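You operate a simulated robot arm through the tools that you are given. There is no shell and no other tool. Be economical: measure what you need, move in short steps, check, and stop when the job is done.

Carry out the task below with a simulated robot arm. There is one attempt and no reset: what you move stays moved.

JOB
Take the green tub and leave it on top of the red table mug.
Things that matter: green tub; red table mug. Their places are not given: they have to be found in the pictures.

It is judged by the outcome, as a careful person would: the job done as asked, and still so three seconds after it is handed in. It fails if anything else is knocked over, pushed out of place, dropped, spilled or broken.

ROBOT AND FRAMES
A 6-joint arm with a two-finger parallel gripper, fixed in place. Base frame: the origin is at the foot of the arm, x ahead of it, y to its left, z up; the work surface is at about z = 740. Lengths are in mm, angles in degrees, forces in N, time in s.
With the tool pointing down near the work surface it reaches from about 200 to 640 mm from the base axis. Its first joint turns from -66.0 to 66.0 degrees. Payload 2.7 kg.
The tool frame sits at the grasp point between the pads (the TCP): z along the fingers, y along the line on which they close. The tips reach 23 mm beyond it. Largest opening 94 mm; finger width 38, thickness 10; the body of the gripper, 54 by 96 mm, starts 39 mm behind the TCP.
Orientation is that of the tool frame in the base frame, as a unit quaternion [x, y, z, w]. With the fingers straight down and closing along the base's y, the tool's x points along the base's -x, its y along +y and its z along -z.

CONTROLS
- The arm moves only by the tool send_rows. Its argument "steps" is a list that holds one entry, the list of rows, each a list of 7 numbers: the shift along the tool's x, y, z in units of 200 mm (1.0 is 200 mm), then the turn, a rotation vector about the tool's x, y, z in units of 60 degrees (1.0 is 60 degrees), then the closure, from 0 (fully open) to 1 (shut). In form: [[[x, y, z, rx, ry, rz, hand], ...]]. A call has 1 to 20 rows; each row is the pose to reach, as a shift and turn from the pose commanded when the call began, along the tool's axes at that moment. A call with a number of a shift or a turn outside -1 to 1 is refused whole. Each row takes 0.2 s and may step no farther than 50 mm and 8.6 degrees from the row before; otherwise, or with a gripper value out of range, the whole call is refused. A pose out of reach is approached as far as the arm can. The call stops where the force on the tool passes 40 N (or 10 N more than at its start, if that is more) or the arm is blocked; 0.2 s more then pass. The fingers move at their own pace (about 45 mm/s each) and stop on an object; they squeeze with about 31 N. The grip force told is the motor's: it shows also when the fingers shut on nothing. Time passes only in rows, and 0.2 s behind the last, so rows that repeat a pose let the fingers close. The reply holds the time, the measured pose of the TCP, the force on the tool along the base axes, the opening and the grip force, in the units named above and with some noise.
- Cameras (640 x 400 px; columns grow to the right, rows downward): "scene" is fixed at [86.2, -428.3, 1401.7]; the picture's right is [0.83, -0.55, 0.00], its down [-0.28, -0.42, -0.86] and it looks along [0.48, 0.72, -0.51] (base axes); focal length 346 px, centre (320, 200). "wrist" rides on the gripper at [-39, 0, -44] in the tool frame; the picture's right is [0.00, -1.00, 0.00], its down [0.97, 0.00, -0.24] and it looks along [0.24, 0.00, 0.97] (tool axes); focal length 218 px, centre (320, 200).
- capture(camera): a new picture of that camera. The clock stands still meanwhile.
- probe_pixels(camera, pixels): there is no depth. For up to 12 entries [column, row, z] of the newest picture of that camera ("zoom" is the newest enlarged one), the place [x, y] in the base frame at which the ray of that pixel passes the height z, good to about 2 mm, but the place of the scene camera against the robot may be out by one fixed shift of up to 25 mm in any direction. The clock stands still meanwhile.
- zoom(camera, box): a new picture of the part [left, top, right, bottom] of that camera's present view, enlarged. The clock stands still meanwhile.
- finish_job(): hands the job in; it is judged then, once.

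Work in short steps. Measure before you move; look again where a grasp or a placing could have gone wrong, and mend it. You have 60 turns and 26 pictures in all, those below and enlarged ones among them. Open the gripper and draw the arm clear of the work before you hand the job in, unless the task says otherwise; then end with one line.

The tools are called after "Call:" as name(argument=value, ...) on one line, values as JSON. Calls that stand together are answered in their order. send_rows: Moves the arm, as the interface text tells. Its arguments: {"type":"object","properties":{"steps":{"type":"array","items":{"type":"array","items":{"type":"array","items":{"type":"number"}}}}},"required":["steps"]} The other tools are called the same way: capture (camera) takes a picture; probe_pixels (camera, pixels) gives the place at which the rays of pixels pass given heights; zoom (camera, box) takes an enlarged picture of a part of a camera's view; finish_job () hands the job in.

At the start:

```text
clock: 0.0
position: [442.8, 15.3, 1012.8]
orientation: [0.0, 1.0, 0.0, 0.001]
force: [0.0, 0.2, 0.8]
opening: 94.2
finger_force: 0.0
```

scene: 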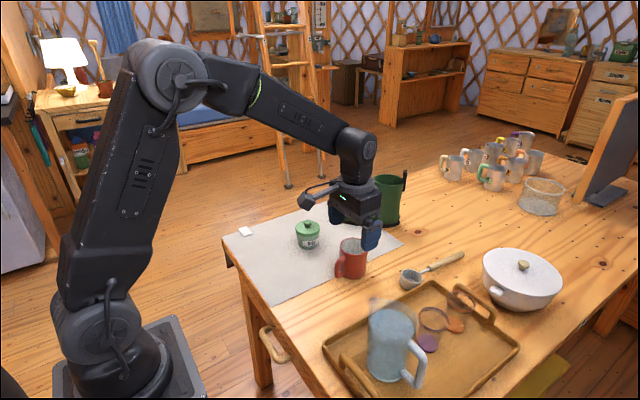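
wrist: 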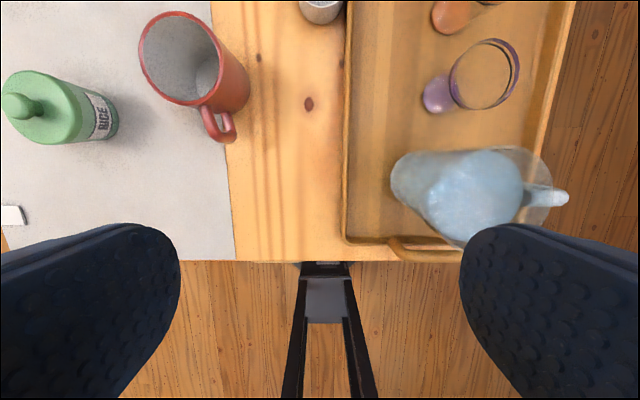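

The wrist picture shows the green tub near (60,105) with its knob at (22,107), and the red mug near (190,65), rim centre about (182,58). I'll zoom on the scene and probe the wrist pixels at several heights.

Call:
zoom(camera="scene", box=[270, 180, 430, 300])

Call:
probe_pixels(camera="wrist", pixels=[[139, 55, 840], [222, 62, 840], [182, 12, 840], [182, 103, 840], [22, 107, 820], [60, 77, 800], [60, 143, 800], [118, 115, 740], [248, 85, 740], [228, 140, 760]])

```text
3.33 times, centred on (350, 240) of scene
```

zoom: 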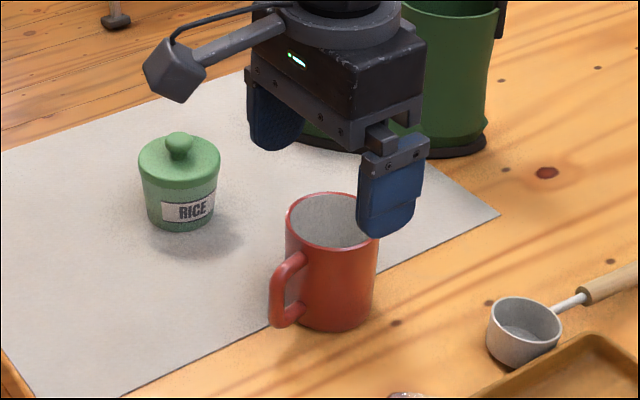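

```text
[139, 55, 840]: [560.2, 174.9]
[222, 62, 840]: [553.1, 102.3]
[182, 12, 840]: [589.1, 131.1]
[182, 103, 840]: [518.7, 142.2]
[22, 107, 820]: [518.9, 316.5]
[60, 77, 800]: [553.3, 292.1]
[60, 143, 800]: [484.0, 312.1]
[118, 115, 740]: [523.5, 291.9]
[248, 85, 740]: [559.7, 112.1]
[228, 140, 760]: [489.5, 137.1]
```

Tub is near (519,302), mug near (555,138). I move at the present height to look at the mug from closer to overhead.

Call:
send_rows(steps=[[[-0.1, 0.15, 0, 0, 0, 0, 0], [-0.2, 0.3, 0, 0, 0, 0, 0], [-0.3, 0.45, 0, 0, 0, 0, 0], [-0.43, 0.61, 0, 0, 0, 0, 0], [-0.43, 0.61, 0, 0, 0, 0, 0]]])

Call:
capture(camera="wrist")

Call:
capture(camera="scene")

```text
clock: 1.2
position: [528.0, 139.9, 1011.5]
orientation: [-0.001, 1.0, -0.001, 0.002]
force: [0.2, -0.8, 0.5]
opening: 93.7
finger_force: 0.0
```

```text
22 pictures are left
```

wrist: 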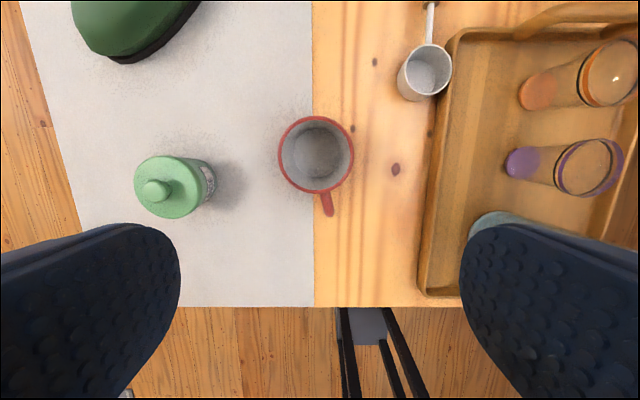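

```text
21 pictures are left
```

scene: 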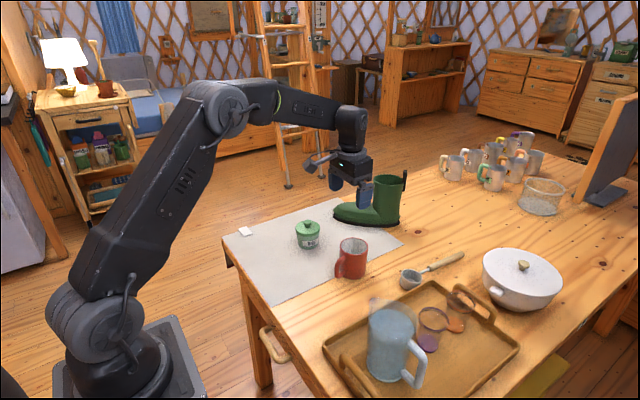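

The mug rim is centred at (316,154), the tub's knob at (156,191). I probe these at several heights to triangulate against the first view.

Call:
probe_pixels(camera="wrist", pixels=[[279, 154, 830], [354, 154, 830], [316, 117, 830], [316, 193, 830], [316, 155, 830], [316, 155, 740], [156, 191, 830], [170, 187, 810], [170, 156, 800], [168, 218, 800], [134, 187, 800], [215, 183, 740]])

Call:
probe_pixels(camera="scene", pixels=[[307, 224, 820], [353, 243, 830], [353, 243, 820], [353, 243, 810], [353, 276, 740], [308, 248, 740], [307, 231, 800], [307, 231, 790], [340, 244, 820], [367, 244, 820]])

Call:
zoom(camera="wrist", box=[110, 90, 370, 250])

```text
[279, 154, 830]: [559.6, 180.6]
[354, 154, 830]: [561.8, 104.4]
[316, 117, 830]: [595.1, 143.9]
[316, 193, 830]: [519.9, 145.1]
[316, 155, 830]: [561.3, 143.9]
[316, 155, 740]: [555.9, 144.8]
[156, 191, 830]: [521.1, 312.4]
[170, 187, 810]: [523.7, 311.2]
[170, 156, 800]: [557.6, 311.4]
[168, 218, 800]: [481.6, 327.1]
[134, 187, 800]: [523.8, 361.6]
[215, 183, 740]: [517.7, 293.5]
```

```text
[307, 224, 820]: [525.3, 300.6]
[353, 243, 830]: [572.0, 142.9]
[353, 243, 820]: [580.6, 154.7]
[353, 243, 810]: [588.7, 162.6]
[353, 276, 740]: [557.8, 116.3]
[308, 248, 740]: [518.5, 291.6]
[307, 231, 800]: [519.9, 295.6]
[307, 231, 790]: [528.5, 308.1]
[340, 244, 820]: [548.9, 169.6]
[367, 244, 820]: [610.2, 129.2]
```

```text
2.46 times, centred on (240, 170) of wrist
```

zoom: 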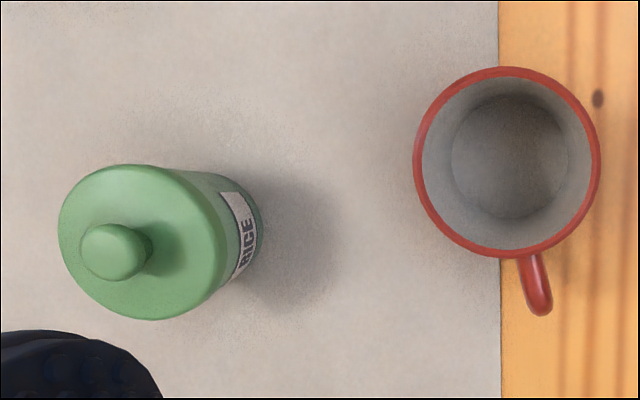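

Rim ≈ z 830 at (561,144), outer Ø about 76; the tub is about (520,325) with a wide lid. I need the tub's base width versus the mug's inner width, so I zoom in on both in the scene view.

Call:
zoom(camera="scene", box=[288, 210, 328, 254])

Call:
zoom(camera="scene", box=[330, 232, 376, 284])

```text
9.09 times, centred on (308, 232) of scene
```

zoom: 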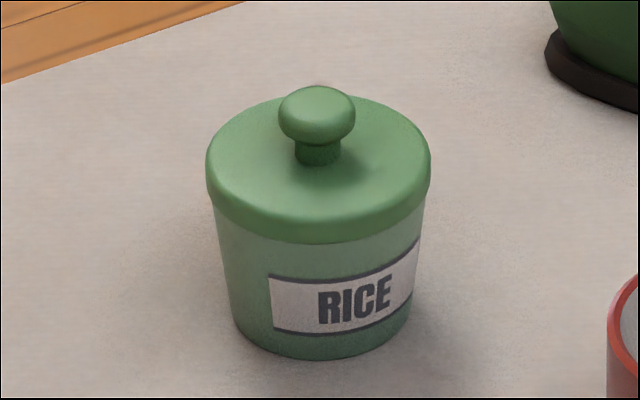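

```text
7.69 times, centred on (353, 258) of scene
```

zoom: 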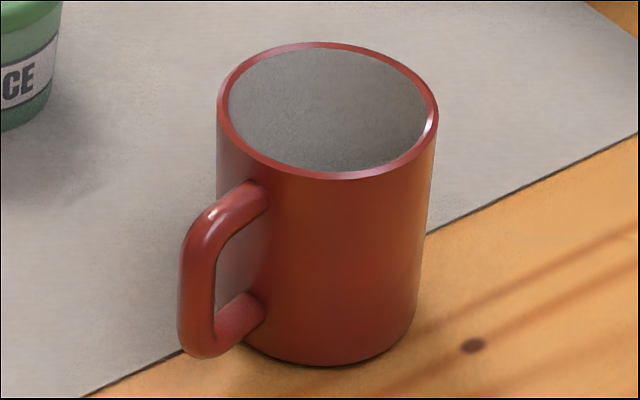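

Tub: lid Ø≈76, body tapering from about 71 down to 61 at the base; the mug's inside is ≈68, so the tub will seat in the rim with fingers needing to stay above it. I'll grip by the knob (Ø≈25), so I move above the tub and descend to 930 for a closer look.

Call:
send_rows(steps=[[[0.01, 0.24, 0, 0, 0, 0, 0], [0.02, 0.48, 0, 0, 0, 0, 0], [0.03, 0.7, 0, 0, 0, 0, 0], [0.04, 0.92, 0.1, 0, 0, 0, 0], [0.04, 0.92, 0.25, 0, 0, 0, 0], [0.04, 0.92, 0.4, 0, 0, 0, 0], [0.04, 0.92, 0.4, 0, 0, 0, 0]]])

Call:
capture(camera="wrist")

Call:
capture(camera="scene")

```text
clock: 2.8
position: [521.8, 322.1, 935.1]
orientation: [0.0, 1.0, 0.0, 0.001]
force: [-1.0, 0.3, 0.2]
opening: 94.1
finger_force: 0.1
```

```text
17 pictures are left
```

wrist: 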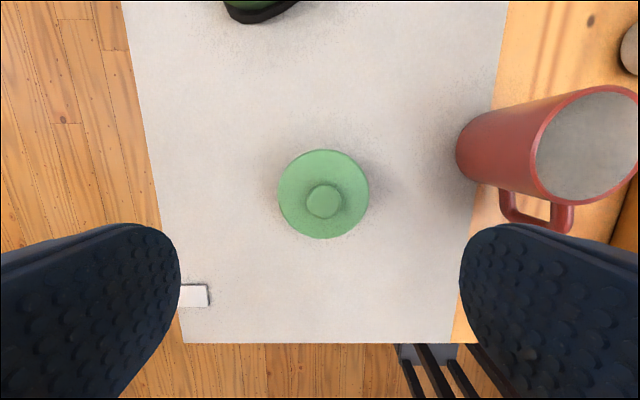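

```text
16 pictures are left
```

scene: 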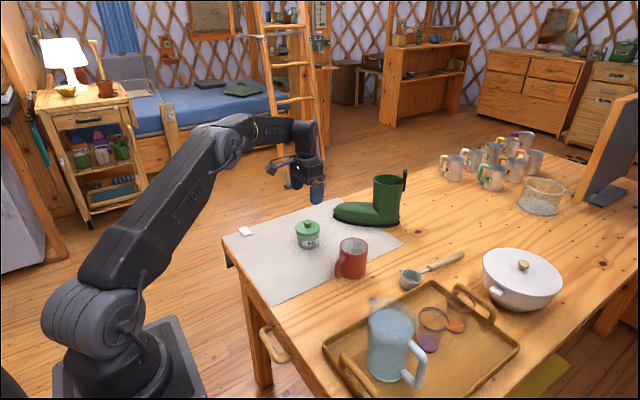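

From above the lid spans columns 278–369 and the knob is at (323,202). I probe knob and lid for the exact position and recheck the mug rim (~(588,145)).

Call:
probe_pixels(camera="wrist", pixels=[[323, 202, 815], [306, 202, 812], [341, 202, 812], [323, 220, 815], [323, 185, 815], [278, 194, 795], [369, 194, 795], [323, 149, 795], [323, 239, 795], [588, 145, 830], [588, 145, 820], [588, 145, 840]])

Call:
zoom(camera="wrist", box=[260, 130, 388, 254])

```text
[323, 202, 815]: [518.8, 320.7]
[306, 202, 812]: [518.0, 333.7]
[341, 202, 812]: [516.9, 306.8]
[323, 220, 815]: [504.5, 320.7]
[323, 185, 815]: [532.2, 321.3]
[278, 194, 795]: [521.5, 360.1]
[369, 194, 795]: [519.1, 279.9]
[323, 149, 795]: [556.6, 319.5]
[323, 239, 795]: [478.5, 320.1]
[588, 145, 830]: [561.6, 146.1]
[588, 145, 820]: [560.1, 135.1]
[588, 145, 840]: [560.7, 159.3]
```

```text
3.23 times, centred on (324, 192) of wrist
```

zoom: 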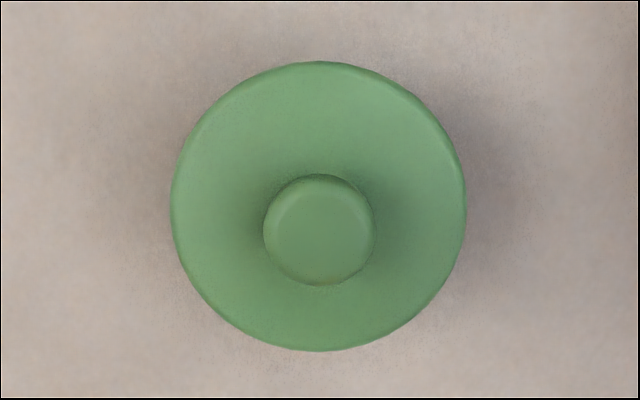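

Tub centre is (518.5,320.5), knob equator ≈ z 813, and the mug rim is confirmed at (561,145,830). I descend to TCP z≈832 (tips ≈809) with fingers half closed around the knob, then check.

Call:
send_rows(steps=[[[0.01, -0.003, 0.15, 0, 0, 0, 0.3], [0.012, -0.003, 0.3, 0, 0, 0, 0.4], [0.012, -0.003, 0.4, 0, 0, 0, 0.4], [0.012, -0.003, 0.46, 0, 0, 0, 0.4], [0.012, -0.003, 0.5, 0, 0, 0, 0.4], [0.012, -0.003, 0.5, 0, 0, 0, 0.4]]])

Call:
zoom(camera="scene", box=[280, 195, 340, 255])

Call:
capture(camera="wrist")

```text
clock: 4.2
position: [518.5, 322.0, 833.1]
orientation: [0.0, 1.0, 0.0, 0.0]
force: [-0.4, -1.1, 0.3]
opening: 56.5
finger_force: 0.0
```

```text
6.67 times, centred on (310, 225) of scene
```

zoom: 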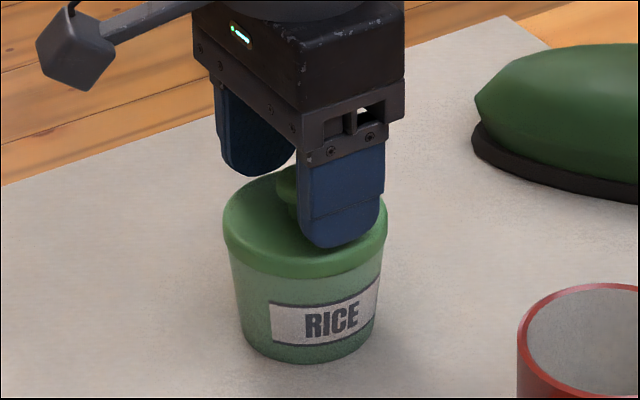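

```text
13 pictures are left
```

wrist: 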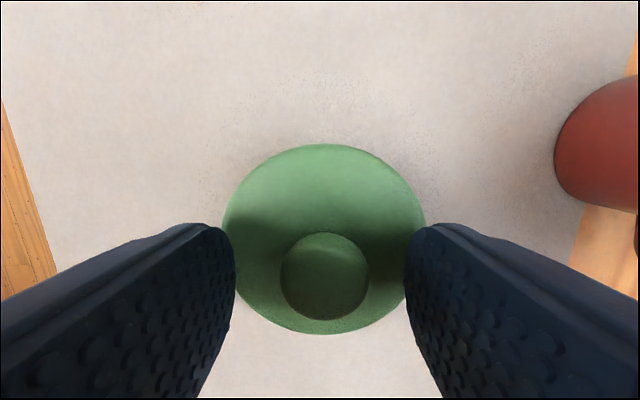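

Fingers straddle the knob (knob centred at (325,276) in the wrist view), tips just above the lid. I go 5 mm lower and close on the knob.

Call:
send_rows(steps=[[[0, -0.005, 0.025, 0, 0, 0, 0.4], [0, -0.005, 0.025, 0, 0, 0, 0.6], [0, -0.005, 0.025, 0, 0, 0, 0.8], [0, -0.005, 0.025, 0, 0, 0, 1], [0, -0.005, 0.025, 0, 0, 0, 1], [0, -0.005, 0.025, 0, 0, 0, 1]]])

Call:
zoom(camera="scene", box=[280, 195, 340, 255])

```text
clock: 5.6
position: [516.9, 319.9, 828.5]
orientation: [0.001, 1.0, 0.0, 0.001]
force: [-1.2, -3.0, 4.5]
opening: 23.7
finger_force: 31.2
```

```text
6.67 times, centred on (310, 225) of scene
```

zoom: 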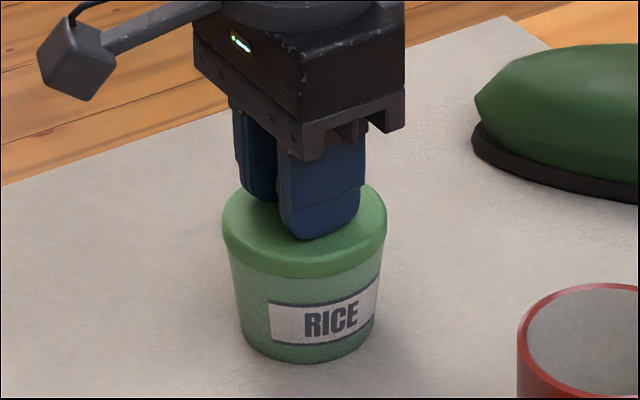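

The knob is held (opening 23.7, grip 31 N). I lift slowly and check that the whole tub rises.

Call:
send_rows(steps=[[[0, 0, -0.03, 0, 0, 0, 1], [0, 0, -0.1, 0, 0, 0, 1], [0, 0, -0.25, 0, 0, 0, 1], [0, 0, -0.4, 0, 0, 0, 1], [0, 0, -0.6, 0, 0, 0, 1], [0, 0, -0.7, 0, 0, 0, 1], [0, 0, -0.7, 0, 0, 0, 1]]])

Call:
zoom(camera="scene", box=[260, 140, 390, 290])

```text
clock: 7.2
position: [516.8, 321.8, 966.7]
orientation: [0.001, 1.0, 0.0, -0.001]
force: [0.2, 0.3, -2.2]
opening: 23.8
finger_force: 30.9
```

```text
2.67 times, centred on (325, 215) of scene
```

zoom: 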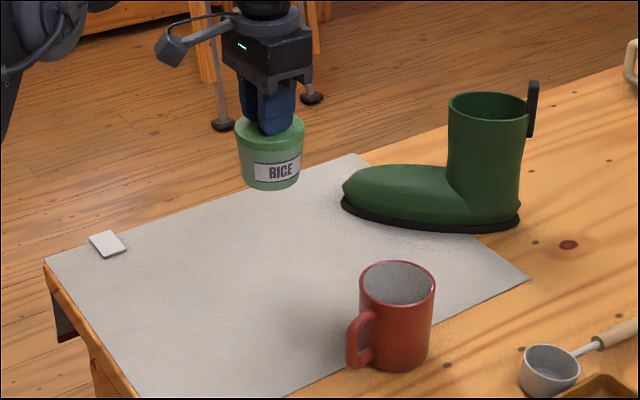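

The whole tub hangs upright. I carry it over the mug: +41.5 in x, −176 in y, bottom at ≈878, clear of the rim at 830.

Call:
send_rows(steps=[[[-0.04, -0.17, 0, 0, 0, 0, 1], [-0.09, -0.37, 0, 0, 0, 0, 1], [-0.14, -0.57, 0, 0, 0, 0, 1], [-0.18, -0.75, 0, 0, 0, 0, 1], [-0.2075, -0.88, 0, 0, 0, 0, 1], [-0.2075, -0.88, 0.05, 0, 0, 0, 1], [-0.2075, -0.88, 0.1, 0, 0, 0, 1], [-0.2075, -0.88, 0.1, 0, 0, 0, 1]]])

Call:
zoom(camera="scene", box=[310, 190, 400, 290])

Call:
capture(camera="wrist")

```text
clock: 9.0
position: [559.9, 145.5, 948.9]
orientation: [0.0, 1.0, -0.001, 0.001]
force: [-0.3, 0.0, -2.6]
opening: 23.9
finger_force: 30.7
```

```text
4.00 times, centred on (355, 240) of scene
```

zoom: 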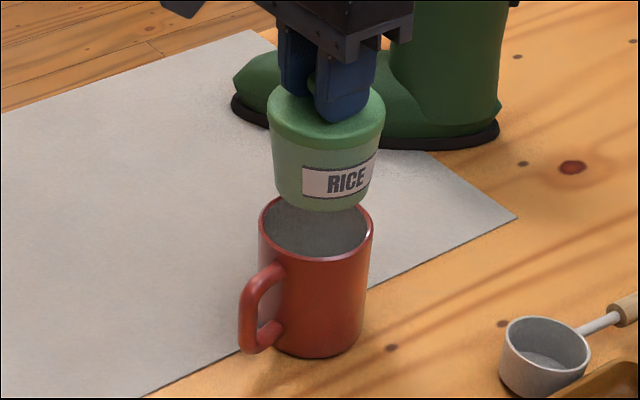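

```text
9 pictures are left
```

wrist: 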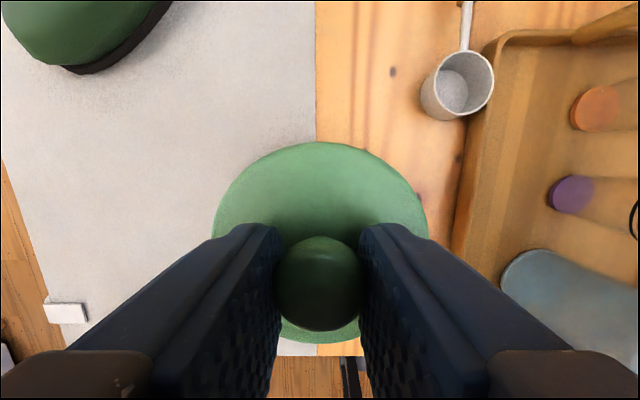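

The tub hovers above the mug, seemingly a couple of mm to the right in the scene view. I descend 20 mm to just above the rim and measure alignment at higher zoom.

Call:
send_rows(steps=[[[0, 0, 0.05, 0, 0, 0, 1], [0, 0, 0.1, 0, 0, 0, 1], [0, 0, 0.1, 0, 0, 0, 1]]])

Call:
zoom(camera="scene", box=[325, 212, 385, 272])

```text
clock: 9.8
position: [558.4, 142.3, 928.7]
orientation: [0.0, 1.0, 0.0, 0.0]
force: [-0.6, 0.1, -2.3]
opening: 24.0
finger_force: 30.5
```

```text
6.67 times, centred on (355, 242) of scene
```

zoom: 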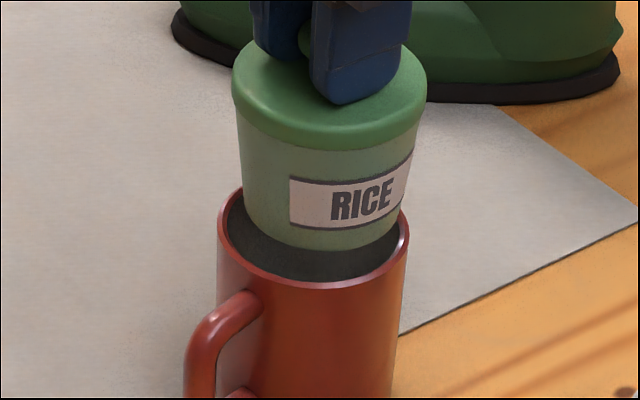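

The tub sits about 2–3 mm too far to the right of the rim centre (base centre col 322 vs rim 313 in the zoom). I correct by (−2.2, +1.2) mm and lower 22 mm, so the base just enters the rim.

Call:
send_rows(steps=[[[0.011, 0.006, 0, 0, 0, 0, 1], [0.011, 0.006, 0.03, 0, 0, 0, 1], [0.011, 0.006, 0.06, 0, 0, 0, 1], [0.011, 0.006, 0.085, 0, 0, 0, 1], [0.011, 0.006, 0.11, 0, 0, 0, 1], [0.011, 0.006, 0.11, 0, 0, 0, 1]]])

Call:
zoom(camera="scene", box=[325, 212, 385, 272])

```text
clock: 10.8
position: [559.6, 145.8, 918.3]
orientation: [0.0, 1.0, 0.001, 0.005]
force: [-0.5, 0.3, 2.5]
opening: 23.7
finger_force: 30.9
stopped in row 5: the force on the tool passed its limit (the readings are from after the stop); the commanded pose is now the measured one
```

```text
6.67 times, centred on (355, 242) of scene
```

zoom: 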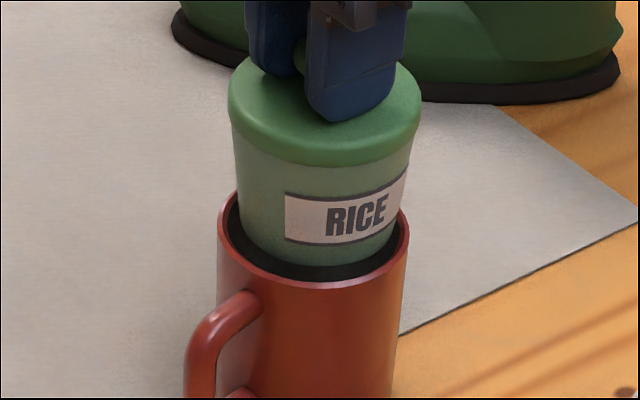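

It stopped at z 918 (base ≈ 830, rim height). In the picture the front gap (tub base row 265 vs inner rim row 281) is larger than the back, so the base seems to touch the back rim; I raise 5 mm, shift toward the camera (−3.5, −3) and lower again in fine steps.

Call:
send_rows(steps=[[[0, 0, -0.03, 0, 0, 0, 1], [0.0175, -0.015, -0.03, 0, 0, 0, 1], [0.0175, -0.015, -0.01, 0, 0, 0, 1], [0.0175, -0.015, 0.0, 0, 0, 0, 1], [0.0175, -0.015, 0.01, 0, 0, 0, 1], [0.0175, -0.015, 0.02, 0, 0, 0, 1], [0.0175, -0.015, 0.03, 0, 0, 0, 1], [0.0175, -0.015, 0.04, 0, 0, 0, 1], [0.0175, -0.015, 0.05, 0, 0, 0, 1]]])

Call:
zoom(camera="scene", box=[325, 212, 385, 272])

```text
clock: 12.4
position: [555.2, 142.3, 918.0]
orientation: [-0.001, 1.0, 0.001, 0.007]
force: [0.0, 0.2, 2.9]
opening: 23.8
finger_force: 30.9
stopped in row 7: the force on the tool passed its limit (the readings are from after the stop); the commanded pose is now the measured one
```

```text
6.67 times, centred on (355, 242) of scene
```

zoom: 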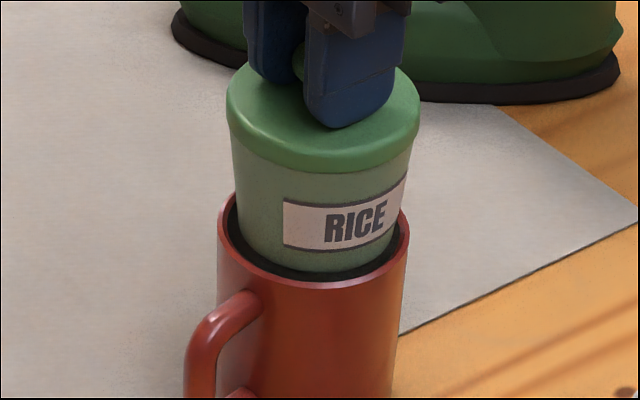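

Stopped again at 918; laterally centred now, but the front gap (9 px ≈ 6 mm) is still bigger than the expected 3.5 mm, so it is probably still touching the back. I raise, shift (−1.6, −2.5) more and lower again.

Call:
send_rows(steps=[[[0, 0, -0.03, 0, 0, 0, 1], [0.008, -0.0125, -0.03, 0, 0, 0, 1], [0.008, -0.0125, -0.01, 0, 0, 0, 1], [0.008, -0.0125, 0.0, 0, 0, 0, 1], [0.008, -0.0125, 0.01, 0, 0, 0, 1], [0.008, -0.0125, 0.02, 0, 0, 0, 1], [0.008, -0.0125, 0.03, 0, 0, 0, 1], [0.008, -0.0125, 0.04, 0, 0, 0, 1], [0.008, -0.0125, 0.05, 0, 0, 0, 1]]])

Call:
zoom(camera="scene", box=[325, 212, 385, 272])

```text
clock: 14.0
position: [555.7, 140.5, 919.1]
orientation: [-0.002, 1.0, 0.002, 0.01]
force: [-0.4, 0.2, 4.1]
opening: 23.6
finger_force: 31.1
stopped in row 8: the force on the tool passed its limit (the readings are from after the stop); the commanded pose is now the measured one
```

```text
6.67 times, centred on (355, 242) of scene
```

zoom: 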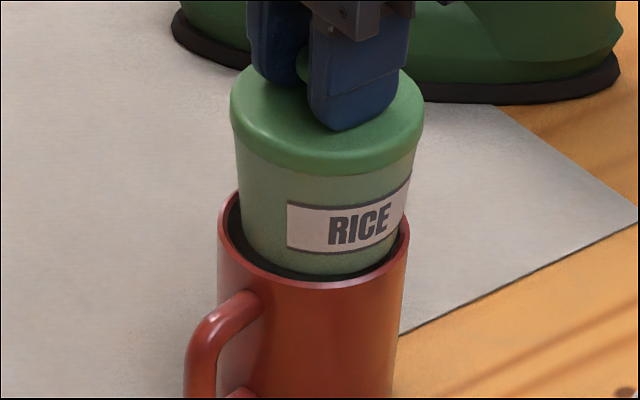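

Same height again; now 2 mm right of centre and about 1° of pitch has crept in. I raise, undo the pitch, shift (−2.6, 0) and lower once more to tell a solid rim-level stop from an edge contact.

Call:
send_rows(steps=[[[0, 0, -0.03, 0, 0.019, 0, 1], [0.013, 0, -0.03, 0, 0.019, 0, 1], [0.013, 0, -0.03, 0, 0.019, 0, 1], [0.013, 0, -0.015, 0, 0.019, 0, 1], [0.013, 0, -0.005, 0, 0.019, 0, 1], [0.013, 0, 0.0, 0, 0.019, 0, 1], [0.013, 0, 0.005, 0, 0.019, 0, 1], [0.013, 0, 0.01, 0, 0.019, 0, 1], [0.013, 0, 0.015, 0, 0.019, 0, 1], [0.013, 0, 0.015, 0, 0.019, 0, 1]]])

Call:
zoom(camera="scene", box=[325, 212, 385, 272])

```text
clock: 16.2
position: [554.0, 140.4, 918.8]
orientation: [-0.001, 1.0, 0.003, 0.003]
force: [-7.6, 2.2, 29.1]
opening: 23.5
finger_force: 31.6
```

```text
6.67 times, centred on (355, 242) of scene
```

zoom: 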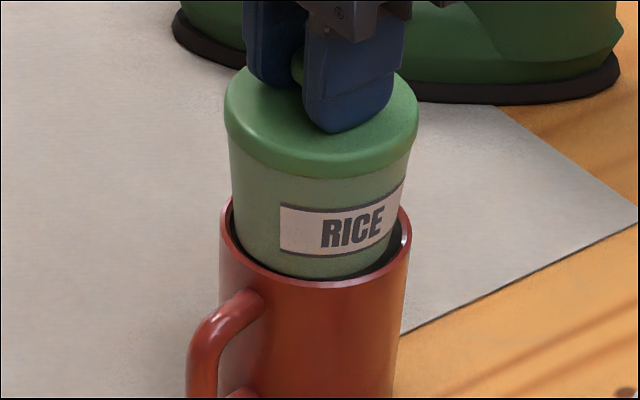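

The base is now within ~1.4 mm of the rim centre and still stops at rim height, so the mug supports it there. I raise a little, centre by (+1, −0.6) mm and set it down with light contact.

Call:
send_rows(steps=[[[0, 0, -0.03, 0, 0, 0, 1], [-0.005, -0.003, -0.03, 0, 0, 0, 1], [-0.005, -0.003, -0.03, 0, 0, 0, 1], [-0.005, -0.003, -0.02, 0, 0, 0, 1], [-0.005, -0.003, -0.014, 0, 0, 0, 1], [-0.005, -0.003, -0.011, 0, 0, 0, 1], [-0.005, -0.003, -0.011, 0, 0, 0, 1]]])

```text
clock: 17.8
position: [553.5, 140.8, 918.8]
orientation: [-0.002, 1.0, 0.002, 0.002]
force: [-4.8, -0.4, 16.0]
opening: 23.7
finger_force: 31.5
```

Light contact at 16 N; I ease off another 2.2 mm of command so it barely presses, then open the fingers slowly.

Call:
send_rows(steps=[[[0, 0, -0.011, 0, 0, 0, 1], [0, 0, -0.011, 0, 0, 0, 1], [0, 0, -0.011, 0, 0, 0, 0.7], [0, 0, -0.011, 0, 0, 0, 0.6], [0, 0, -0.011, 0, 0, 0, 0.5], [0, 0, -0.011, 0, 0, 0, 0.5]]])

Call:
zoom(camera="scene", box=[315, 202, 395, 292])

```text
clock: 19.2
position: [554.0, 139.0, 919.4]
orientation: [0.0, 1.0, 0.002, 0.001]
force: [0.5, 0.9, 2.5]
opening: 46.4
finger_force: 0.1
```

```text
4.44 times, centred on (355, 247) of scene
```

zoom: 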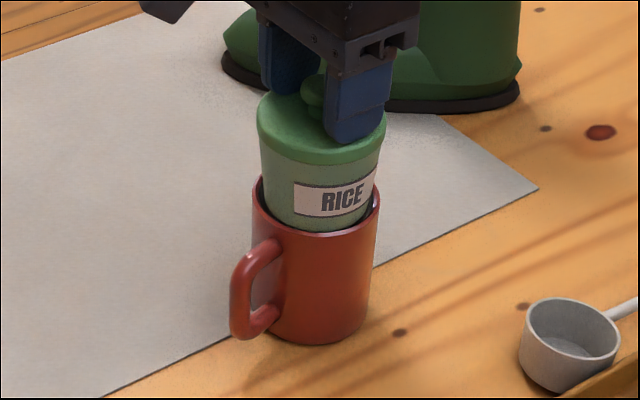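

The tub stays upright on the mug after release. I lift straight up 90 mm and check again.

Call:
send_rows(steps=[[[0, 0, -0.05, 0, 0, 0, 0.5], [0, 0, -0.15, 0, 0, 0, 0.5], [0, 0, -0.3, 0, 0, 0, 0.4], [0, 0, -0.45, 0, 0, 0, 0.2], [0.2, 0, -0.5, 0, 0, 0, 0], [0.4, 0, -0.5, 0, 0, 0, 0], [0.6, 0, -0.5, 0, 0, 0, 0], [0.6, 0, -0.5, 0, 0, 0, 0], [0.6, 0, -0.5, 0, 0, 0, 0], [0.6, 0, -0.5, 0, 0, 0, 0], [0.6, 0, -0.5, 0, 0, 0, 0], [0.6, 0, -0.5, 0, 0, 0, 0]]])

Call:
zoom(camera="scene", box=[315, 202, 395, 292])

```text
clock: 21.8
position: [433.6, 140.1, 1016.7]
orientation: [-0.002, 1.0, 0.003, 0.0]
force: [-0.4, 0.3, 0.8]
opening: 94.0
finger_force: 0.1
```

```text
4.44 times, centred on (355, 247) of scene
```

zoom: 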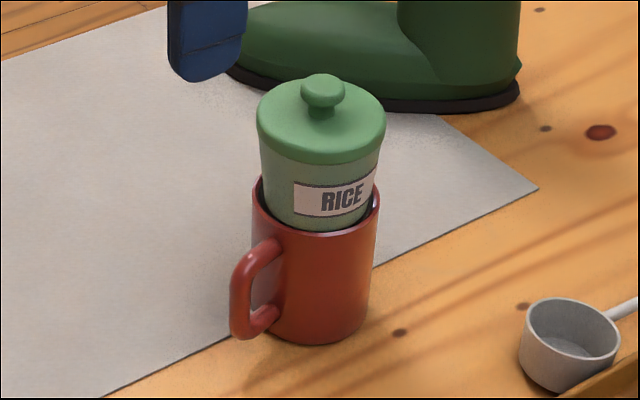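

The tub stands upright and unchanged on the mug, the arm is clear and the gripper is open, so I hand the job in.

Call:
finish_job()

```text
The job is handed in.
```

The green tub is standing upright on top of the red table mug; it held still for about two seconds after release, and the arm was clear with the gripper open when I handed the job in.
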